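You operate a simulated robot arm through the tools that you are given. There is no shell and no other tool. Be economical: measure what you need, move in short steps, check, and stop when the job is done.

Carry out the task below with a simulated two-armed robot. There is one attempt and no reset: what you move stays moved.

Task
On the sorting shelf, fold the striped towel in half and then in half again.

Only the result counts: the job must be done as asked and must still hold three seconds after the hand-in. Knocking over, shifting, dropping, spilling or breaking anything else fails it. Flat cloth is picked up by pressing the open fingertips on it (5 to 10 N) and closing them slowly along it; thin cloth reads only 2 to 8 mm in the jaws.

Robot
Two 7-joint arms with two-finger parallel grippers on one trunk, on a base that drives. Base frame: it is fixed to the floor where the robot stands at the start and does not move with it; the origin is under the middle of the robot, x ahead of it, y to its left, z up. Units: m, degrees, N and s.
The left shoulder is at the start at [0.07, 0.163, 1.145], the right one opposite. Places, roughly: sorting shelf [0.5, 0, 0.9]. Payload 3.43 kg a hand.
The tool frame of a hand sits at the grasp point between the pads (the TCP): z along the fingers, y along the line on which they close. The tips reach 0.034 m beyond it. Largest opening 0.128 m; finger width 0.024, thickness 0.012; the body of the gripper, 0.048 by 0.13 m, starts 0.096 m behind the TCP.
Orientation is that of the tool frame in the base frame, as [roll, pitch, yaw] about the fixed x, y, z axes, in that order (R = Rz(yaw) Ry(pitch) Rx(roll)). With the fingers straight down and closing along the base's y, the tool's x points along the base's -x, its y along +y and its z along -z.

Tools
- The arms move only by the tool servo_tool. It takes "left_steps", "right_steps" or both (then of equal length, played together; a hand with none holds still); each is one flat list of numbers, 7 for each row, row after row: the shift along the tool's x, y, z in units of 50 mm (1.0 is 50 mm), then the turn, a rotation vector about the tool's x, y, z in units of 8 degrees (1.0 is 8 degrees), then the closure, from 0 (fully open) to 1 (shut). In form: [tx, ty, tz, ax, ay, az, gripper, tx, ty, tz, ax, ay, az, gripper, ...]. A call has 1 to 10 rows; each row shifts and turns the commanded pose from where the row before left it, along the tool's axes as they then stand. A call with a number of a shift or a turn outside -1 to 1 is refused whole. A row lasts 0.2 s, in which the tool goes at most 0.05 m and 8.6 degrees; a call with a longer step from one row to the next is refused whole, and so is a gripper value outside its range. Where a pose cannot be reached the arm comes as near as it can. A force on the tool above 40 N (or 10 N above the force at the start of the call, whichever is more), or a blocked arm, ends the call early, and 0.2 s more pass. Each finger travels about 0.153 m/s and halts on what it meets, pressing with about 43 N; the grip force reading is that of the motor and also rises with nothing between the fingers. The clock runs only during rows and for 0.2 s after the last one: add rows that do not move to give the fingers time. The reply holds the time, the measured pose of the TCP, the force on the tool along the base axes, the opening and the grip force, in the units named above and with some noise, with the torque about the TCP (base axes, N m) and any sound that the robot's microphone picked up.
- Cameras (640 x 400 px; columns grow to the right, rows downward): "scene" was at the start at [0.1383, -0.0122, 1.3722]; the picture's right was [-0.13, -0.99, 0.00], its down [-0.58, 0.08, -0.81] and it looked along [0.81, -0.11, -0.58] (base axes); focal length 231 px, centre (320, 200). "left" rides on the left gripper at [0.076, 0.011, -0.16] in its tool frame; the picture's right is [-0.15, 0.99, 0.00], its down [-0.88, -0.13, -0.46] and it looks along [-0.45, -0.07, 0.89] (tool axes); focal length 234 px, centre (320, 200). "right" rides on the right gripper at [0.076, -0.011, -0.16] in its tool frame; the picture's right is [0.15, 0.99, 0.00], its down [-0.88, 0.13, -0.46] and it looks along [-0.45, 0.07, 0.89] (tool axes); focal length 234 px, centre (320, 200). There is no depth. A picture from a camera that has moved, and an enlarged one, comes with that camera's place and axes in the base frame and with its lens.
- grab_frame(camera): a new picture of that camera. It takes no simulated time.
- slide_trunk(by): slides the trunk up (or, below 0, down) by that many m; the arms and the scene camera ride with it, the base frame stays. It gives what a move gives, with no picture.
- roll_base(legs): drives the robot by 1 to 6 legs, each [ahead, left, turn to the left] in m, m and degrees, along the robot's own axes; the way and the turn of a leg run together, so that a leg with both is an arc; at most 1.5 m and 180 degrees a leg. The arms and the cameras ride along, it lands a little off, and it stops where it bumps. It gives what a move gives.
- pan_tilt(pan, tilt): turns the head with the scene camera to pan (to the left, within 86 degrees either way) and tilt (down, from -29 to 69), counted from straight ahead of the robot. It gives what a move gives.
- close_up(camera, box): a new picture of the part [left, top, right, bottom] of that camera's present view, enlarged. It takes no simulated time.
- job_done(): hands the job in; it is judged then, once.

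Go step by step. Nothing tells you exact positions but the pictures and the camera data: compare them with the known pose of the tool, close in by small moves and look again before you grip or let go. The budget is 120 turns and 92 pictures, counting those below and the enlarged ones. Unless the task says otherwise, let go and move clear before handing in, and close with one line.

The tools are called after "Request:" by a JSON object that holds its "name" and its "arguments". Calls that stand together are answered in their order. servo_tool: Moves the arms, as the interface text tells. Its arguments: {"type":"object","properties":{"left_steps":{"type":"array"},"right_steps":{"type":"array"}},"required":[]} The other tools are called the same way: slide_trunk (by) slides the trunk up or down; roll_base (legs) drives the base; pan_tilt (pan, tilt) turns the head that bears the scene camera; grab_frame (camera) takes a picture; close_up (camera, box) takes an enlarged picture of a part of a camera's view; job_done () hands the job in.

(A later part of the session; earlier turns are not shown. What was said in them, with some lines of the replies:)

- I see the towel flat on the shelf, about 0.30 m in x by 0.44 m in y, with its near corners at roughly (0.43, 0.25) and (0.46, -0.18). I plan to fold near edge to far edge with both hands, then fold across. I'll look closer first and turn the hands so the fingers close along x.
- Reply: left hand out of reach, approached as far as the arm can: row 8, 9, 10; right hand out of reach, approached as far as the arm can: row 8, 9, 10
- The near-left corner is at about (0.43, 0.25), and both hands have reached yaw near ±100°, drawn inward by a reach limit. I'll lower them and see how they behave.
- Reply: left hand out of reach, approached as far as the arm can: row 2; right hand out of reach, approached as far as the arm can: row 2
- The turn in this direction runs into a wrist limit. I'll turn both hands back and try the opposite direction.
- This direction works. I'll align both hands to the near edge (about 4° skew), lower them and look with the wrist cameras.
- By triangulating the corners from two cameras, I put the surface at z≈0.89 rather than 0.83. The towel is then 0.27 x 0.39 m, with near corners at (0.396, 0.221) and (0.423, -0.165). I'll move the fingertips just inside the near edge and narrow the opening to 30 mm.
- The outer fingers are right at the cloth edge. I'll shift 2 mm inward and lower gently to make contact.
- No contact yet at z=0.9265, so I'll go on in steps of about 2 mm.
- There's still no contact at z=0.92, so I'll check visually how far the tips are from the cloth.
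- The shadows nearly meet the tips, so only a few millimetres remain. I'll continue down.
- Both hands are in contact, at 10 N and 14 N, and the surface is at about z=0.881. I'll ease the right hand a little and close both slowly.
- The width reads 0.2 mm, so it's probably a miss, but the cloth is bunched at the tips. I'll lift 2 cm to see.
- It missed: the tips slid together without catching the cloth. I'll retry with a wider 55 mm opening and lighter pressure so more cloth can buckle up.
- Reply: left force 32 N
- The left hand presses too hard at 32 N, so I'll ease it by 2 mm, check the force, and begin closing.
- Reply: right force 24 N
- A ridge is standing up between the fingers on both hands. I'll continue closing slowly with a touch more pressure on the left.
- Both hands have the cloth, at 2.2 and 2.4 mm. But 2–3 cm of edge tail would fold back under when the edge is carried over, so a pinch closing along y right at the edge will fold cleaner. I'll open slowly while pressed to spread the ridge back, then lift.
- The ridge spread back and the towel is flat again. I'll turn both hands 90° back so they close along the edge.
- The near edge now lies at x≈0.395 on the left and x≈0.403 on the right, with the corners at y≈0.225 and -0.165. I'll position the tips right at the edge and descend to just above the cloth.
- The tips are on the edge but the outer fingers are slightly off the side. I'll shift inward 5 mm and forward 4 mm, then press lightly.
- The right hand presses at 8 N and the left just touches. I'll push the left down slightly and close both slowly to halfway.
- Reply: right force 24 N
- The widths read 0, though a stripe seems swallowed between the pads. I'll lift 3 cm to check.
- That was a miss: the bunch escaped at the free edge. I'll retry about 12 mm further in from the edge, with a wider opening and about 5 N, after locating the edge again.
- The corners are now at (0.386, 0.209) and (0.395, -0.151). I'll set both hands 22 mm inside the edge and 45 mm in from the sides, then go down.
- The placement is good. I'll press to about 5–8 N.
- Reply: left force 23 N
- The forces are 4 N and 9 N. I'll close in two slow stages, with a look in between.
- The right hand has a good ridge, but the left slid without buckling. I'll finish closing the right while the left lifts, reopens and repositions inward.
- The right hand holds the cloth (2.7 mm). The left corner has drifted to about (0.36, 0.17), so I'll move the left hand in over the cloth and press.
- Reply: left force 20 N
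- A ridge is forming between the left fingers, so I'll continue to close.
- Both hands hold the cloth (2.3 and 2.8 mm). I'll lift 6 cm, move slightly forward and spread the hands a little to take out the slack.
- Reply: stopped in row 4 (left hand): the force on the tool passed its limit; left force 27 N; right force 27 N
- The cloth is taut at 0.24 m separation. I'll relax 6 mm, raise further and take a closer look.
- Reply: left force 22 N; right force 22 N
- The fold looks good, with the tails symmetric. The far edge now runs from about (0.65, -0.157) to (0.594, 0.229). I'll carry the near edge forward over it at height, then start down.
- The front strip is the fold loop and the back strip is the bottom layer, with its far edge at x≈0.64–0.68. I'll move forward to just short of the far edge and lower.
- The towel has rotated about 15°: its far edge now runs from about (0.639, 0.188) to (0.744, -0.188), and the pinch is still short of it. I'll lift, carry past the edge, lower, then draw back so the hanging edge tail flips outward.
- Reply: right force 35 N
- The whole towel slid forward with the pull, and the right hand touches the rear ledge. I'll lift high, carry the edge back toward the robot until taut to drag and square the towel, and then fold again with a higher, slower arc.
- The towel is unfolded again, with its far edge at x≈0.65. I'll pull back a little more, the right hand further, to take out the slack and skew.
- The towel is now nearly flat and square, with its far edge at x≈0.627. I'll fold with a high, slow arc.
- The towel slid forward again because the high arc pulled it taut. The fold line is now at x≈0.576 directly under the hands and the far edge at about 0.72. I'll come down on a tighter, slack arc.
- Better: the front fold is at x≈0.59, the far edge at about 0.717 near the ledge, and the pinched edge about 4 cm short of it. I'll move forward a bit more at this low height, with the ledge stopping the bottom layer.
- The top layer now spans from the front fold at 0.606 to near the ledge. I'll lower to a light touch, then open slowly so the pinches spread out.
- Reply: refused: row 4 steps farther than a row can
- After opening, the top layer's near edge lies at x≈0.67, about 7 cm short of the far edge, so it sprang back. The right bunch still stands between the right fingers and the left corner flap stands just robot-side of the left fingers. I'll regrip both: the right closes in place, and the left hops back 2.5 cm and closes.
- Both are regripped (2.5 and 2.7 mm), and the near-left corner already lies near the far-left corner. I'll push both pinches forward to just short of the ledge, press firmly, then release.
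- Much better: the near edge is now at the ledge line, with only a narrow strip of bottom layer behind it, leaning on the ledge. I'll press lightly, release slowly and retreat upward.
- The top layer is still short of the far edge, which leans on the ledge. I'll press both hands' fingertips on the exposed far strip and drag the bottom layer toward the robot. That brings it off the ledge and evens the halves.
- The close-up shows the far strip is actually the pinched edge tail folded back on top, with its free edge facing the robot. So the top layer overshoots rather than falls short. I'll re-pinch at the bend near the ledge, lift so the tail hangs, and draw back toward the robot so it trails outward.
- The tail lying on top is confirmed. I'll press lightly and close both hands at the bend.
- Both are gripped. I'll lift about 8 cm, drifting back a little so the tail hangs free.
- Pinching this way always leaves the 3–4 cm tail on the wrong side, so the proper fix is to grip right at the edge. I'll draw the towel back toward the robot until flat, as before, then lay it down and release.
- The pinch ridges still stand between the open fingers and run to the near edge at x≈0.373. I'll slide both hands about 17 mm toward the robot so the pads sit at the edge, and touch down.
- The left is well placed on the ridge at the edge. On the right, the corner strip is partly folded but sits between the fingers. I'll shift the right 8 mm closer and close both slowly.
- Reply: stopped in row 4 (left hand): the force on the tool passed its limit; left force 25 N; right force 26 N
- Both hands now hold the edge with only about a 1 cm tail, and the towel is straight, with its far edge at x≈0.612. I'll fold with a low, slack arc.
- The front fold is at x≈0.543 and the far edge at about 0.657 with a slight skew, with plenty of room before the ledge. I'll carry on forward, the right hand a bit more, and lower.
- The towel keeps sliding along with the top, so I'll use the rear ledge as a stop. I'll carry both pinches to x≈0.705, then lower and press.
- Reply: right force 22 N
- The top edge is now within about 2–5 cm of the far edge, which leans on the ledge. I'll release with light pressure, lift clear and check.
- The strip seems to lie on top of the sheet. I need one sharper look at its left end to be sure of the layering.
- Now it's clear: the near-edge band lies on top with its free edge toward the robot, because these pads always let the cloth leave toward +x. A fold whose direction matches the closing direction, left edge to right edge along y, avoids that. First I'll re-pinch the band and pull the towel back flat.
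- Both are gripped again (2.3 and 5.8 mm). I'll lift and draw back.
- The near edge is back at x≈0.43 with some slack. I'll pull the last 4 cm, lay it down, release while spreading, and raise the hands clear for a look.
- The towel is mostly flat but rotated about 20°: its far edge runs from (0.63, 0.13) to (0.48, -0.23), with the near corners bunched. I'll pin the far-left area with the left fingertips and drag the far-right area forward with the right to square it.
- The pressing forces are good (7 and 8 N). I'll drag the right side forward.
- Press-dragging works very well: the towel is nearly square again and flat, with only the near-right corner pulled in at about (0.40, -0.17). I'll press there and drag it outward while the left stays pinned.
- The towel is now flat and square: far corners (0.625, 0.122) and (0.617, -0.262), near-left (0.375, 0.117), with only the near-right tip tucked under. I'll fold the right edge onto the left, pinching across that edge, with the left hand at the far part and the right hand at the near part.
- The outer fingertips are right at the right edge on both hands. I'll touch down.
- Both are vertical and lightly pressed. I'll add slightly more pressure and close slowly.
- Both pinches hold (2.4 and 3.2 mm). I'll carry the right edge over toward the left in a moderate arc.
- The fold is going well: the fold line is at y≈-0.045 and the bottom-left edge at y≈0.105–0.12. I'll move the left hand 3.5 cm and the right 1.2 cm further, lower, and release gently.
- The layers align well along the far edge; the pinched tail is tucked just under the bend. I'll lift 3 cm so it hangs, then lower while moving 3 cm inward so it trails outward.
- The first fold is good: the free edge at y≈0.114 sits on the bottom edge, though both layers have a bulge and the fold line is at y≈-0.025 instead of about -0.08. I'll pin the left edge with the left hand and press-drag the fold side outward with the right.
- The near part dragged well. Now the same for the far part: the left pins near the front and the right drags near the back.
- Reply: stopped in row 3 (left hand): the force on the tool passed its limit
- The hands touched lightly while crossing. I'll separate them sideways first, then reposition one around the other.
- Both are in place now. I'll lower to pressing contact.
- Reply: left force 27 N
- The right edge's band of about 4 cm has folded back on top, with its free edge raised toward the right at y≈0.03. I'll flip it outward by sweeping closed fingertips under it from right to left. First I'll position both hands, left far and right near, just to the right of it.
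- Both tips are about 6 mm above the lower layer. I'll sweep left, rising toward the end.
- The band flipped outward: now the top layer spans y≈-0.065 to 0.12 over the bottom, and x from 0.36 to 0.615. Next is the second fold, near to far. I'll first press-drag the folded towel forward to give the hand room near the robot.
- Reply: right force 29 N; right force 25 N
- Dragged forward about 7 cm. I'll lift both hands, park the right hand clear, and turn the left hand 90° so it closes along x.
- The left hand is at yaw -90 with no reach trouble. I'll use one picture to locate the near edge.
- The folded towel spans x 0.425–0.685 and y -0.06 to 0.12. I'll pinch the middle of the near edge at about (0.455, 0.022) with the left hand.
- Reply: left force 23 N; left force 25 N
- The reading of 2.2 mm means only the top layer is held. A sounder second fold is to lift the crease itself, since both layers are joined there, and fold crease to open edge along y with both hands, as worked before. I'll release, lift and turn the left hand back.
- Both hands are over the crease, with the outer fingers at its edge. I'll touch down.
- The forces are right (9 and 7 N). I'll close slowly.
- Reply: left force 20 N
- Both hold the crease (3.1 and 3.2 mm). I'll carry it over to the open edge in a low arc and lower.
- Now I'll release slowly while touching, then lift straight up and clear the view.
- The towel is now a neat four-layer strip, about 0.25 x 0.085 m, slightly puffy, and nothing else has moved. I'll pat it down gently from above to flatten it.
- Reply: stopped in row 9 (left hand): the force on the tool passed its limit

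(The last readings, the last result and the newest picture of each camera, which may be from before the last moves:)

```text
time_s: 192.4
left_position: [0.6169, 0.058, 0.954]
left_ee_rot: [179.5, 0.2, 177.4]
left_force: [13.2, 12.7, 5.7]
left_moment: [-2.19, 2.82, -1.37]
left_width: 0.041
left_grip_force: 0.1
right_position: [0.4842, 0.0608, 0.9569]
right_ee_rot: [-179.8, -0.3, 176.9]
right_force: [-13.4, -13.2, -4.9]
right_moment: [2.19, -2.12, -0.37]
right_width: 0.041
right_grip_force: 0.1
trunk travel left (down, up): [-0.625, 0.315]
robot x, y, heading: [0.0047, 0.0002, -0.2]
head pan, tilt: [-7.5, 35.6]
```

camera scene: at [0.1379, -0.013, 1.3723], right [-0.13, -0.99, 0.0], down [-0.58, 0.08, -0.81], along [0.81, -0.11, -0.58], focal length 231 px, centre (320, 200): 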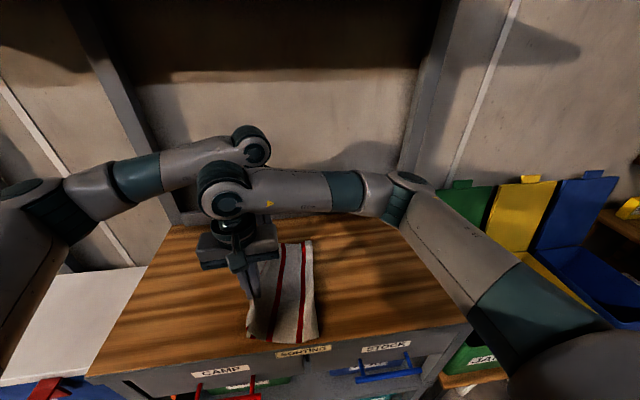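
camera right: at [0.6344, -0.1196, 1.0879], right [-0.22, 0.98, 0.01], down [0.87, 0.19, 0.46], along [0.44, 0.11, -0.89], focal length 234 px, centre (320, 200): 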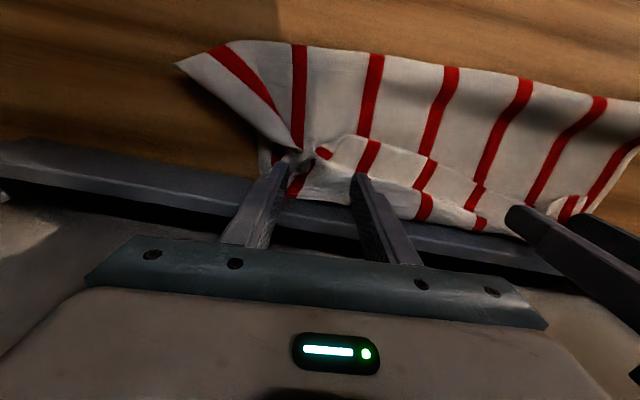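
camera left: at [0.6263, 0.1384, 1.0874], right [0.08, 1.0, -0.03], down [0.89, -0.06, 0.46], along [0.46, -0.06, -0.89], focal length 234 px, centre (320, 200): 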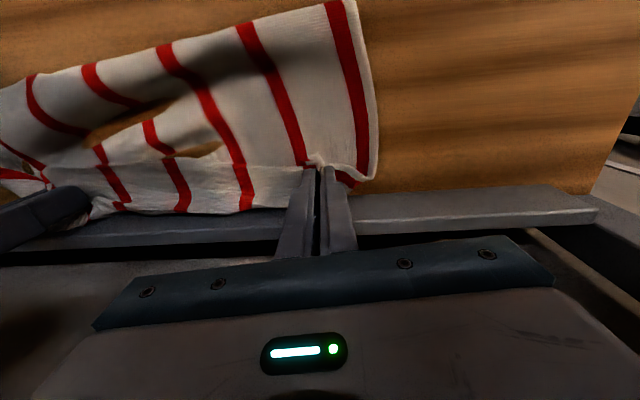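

The arms touched each other above the towel, so I'll back the right hand off, raise both, and then let the left alone do one gentle pat.

Request:
{"name": "servo_tool", "arguments": {"left_steps": [-0.2, 0, -0.6, 0, 0, 0, 0.68, 0, 0, -0.3, 0, 0, 0, 0.68, 0, 0, 0, 0, 0, 0, 0.68, 0, 0, 0, 0, 0, 0, 0.68, 0, 0, 0, 0, 0, 0, 0.68, 0, 0, 0, 0, 0, 0, 0.68], "right_steps": [0.2, 0, -0.6, 0, 0, 0, 0.68, 0.2, -0.3, -0.3, 0, 0, 0, 0.68, 0, -0.9, 0, 0, 0, 0, 0.68, 0, -0.9, 0, 0, 0, 0, 0.68, 0, -0.9, 0, 0, 0, 0, 0.68, 0, -0.9, 0, 0, 0, 0, 0.68]}}

Request:
{"name": "servo_tool", "arguments": {"left_steps": [0.8, 0.04, 0, 0, 0, 0, 0.68, 0.6, 0.04, 0, 0, 0, 0, 0.68, 0, 0, 0.7, 0, 0, 0, 0.68, 0, 0, 0.5, 0, 0, 0, 0.68, 0, 0, 0.2, 0, 0, 0, 0.68, 0, 0, 0, 0, 0, 0, 0.68]}}

```text
time_s: 193.8
left_position: [0.6262, 0.0562, 0.9994]
left_ee_rot: [179.6, 0.3, 177.3]
left_force: [0.0, 0.2, 0.4]
left_moment: [0.02, 0.02, 0.01]
left_width: 0.0409
left_grip_force: 0.1
right_position: [0.451, -0.1327, 1.0031]
right_ee_rot: [-179.9, -0.3, 176.9]
right_force: [0.4, -0.6, 0.7]
right_moment: [0.03, 0.01, 0.01]
right_width: 0.0411
right_grip_force: 0.0
trunk travel left (down, up): [-0.625, 0.315]
robot x, y, heading: [0.0049, -0.0065, 0.1]
head pan, tilt: [-7.5, 35.6]
```

```text
time_s: 195.2
left_position: [0.5566, 0.0665, 0.9319]
left_ee_rot: [179.5, 0.3, 177.2]
left_force: [-0.5, 0.8, 0.3]
left_moment: [0.04, 0.0, 0.0]
left_width: 0.0413
left_grip_force: 0.0
right_position: [0.4515, -0.1318, 1.0012]
right_ee_rot: [-179.7, -0.1, 176.8]
right_force: [-0.4, -0.2, -0.3]
right_moment: [-0.05, -0.01, -0.01]
right_width: 0.0411
right_grip_force: 0.1
trunk travel left (down, up): [-0.625, 0.315]
robot x, y, heading: [0.002, -0.0026, 0.1]
head pan, tilt: [-7.5, 35.6]
```

There's almost no resistance at 15 mm height, so the stack is low. I'll press a little further, then lift straight up and clear away.

Request:
{"name": "servo_tool", "arguments": {"left_steps": [0, 0, 0.12, 0, 0, 0, 0.68, 0, 0, 0.08, 0, 0, 0, 0.68, 0, 0, 0, 0, 0, 0, 0.68, 0, 0, -0.3, 0, 0, 0, 0.68, 0, 0, -0.9, 0, 0, 0, 0.68, 0, 0, -0.9, 0, 0, 0, 0.68, 0, 0.9, 0, 0, 0, 0, 0.68, 0, 0.9, 0, 0, 0, 0, 0.68, 0, 0.9, 0, 0, 0, 0, 0.68]}}

```text
time_s: 197.2
left_position: [0.5655, 0.1998, 1.0236]
left_ee_rot: [179.6, 0.3, 177.1]
left_force: [-0.1, 0.1, -0.1]
left_moment: [-0.04, 0.0, -0.01]
left_width: 0.041
left_grip_force: 0.0
right_position: [0.4508, -0.1299, 1.0022]
right_ee_rot: [-179.6, -0.2, 177.0]
right_force: [-0.1, 0.7, 0.1]
right_moment: [-0.04, 0.02, 0.0]
right_width: 0.0409
right_grip_force: 0.1
trunk travel left (down, up): [-0.625, 0.315]
robot x, y, heading: [0.0008, 0.0027, -0.2]
head pan, tilt: [-7.5, 35.6]
```

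The towel is folded in half twice on the shelf and both hands are clear, so I'm handing in.

Request:
{"name": "job_done", "arguments": {}}

```text
The job is handed in.
```

I folded the striped towel in half and then in half again, both times lengthwise; in my last picture it lay on the sorting shelf as a slightly puffy, not perfectly aligned strip of about 0.25 x 0.085 m, and I patted it once after that with no pictures left to check.
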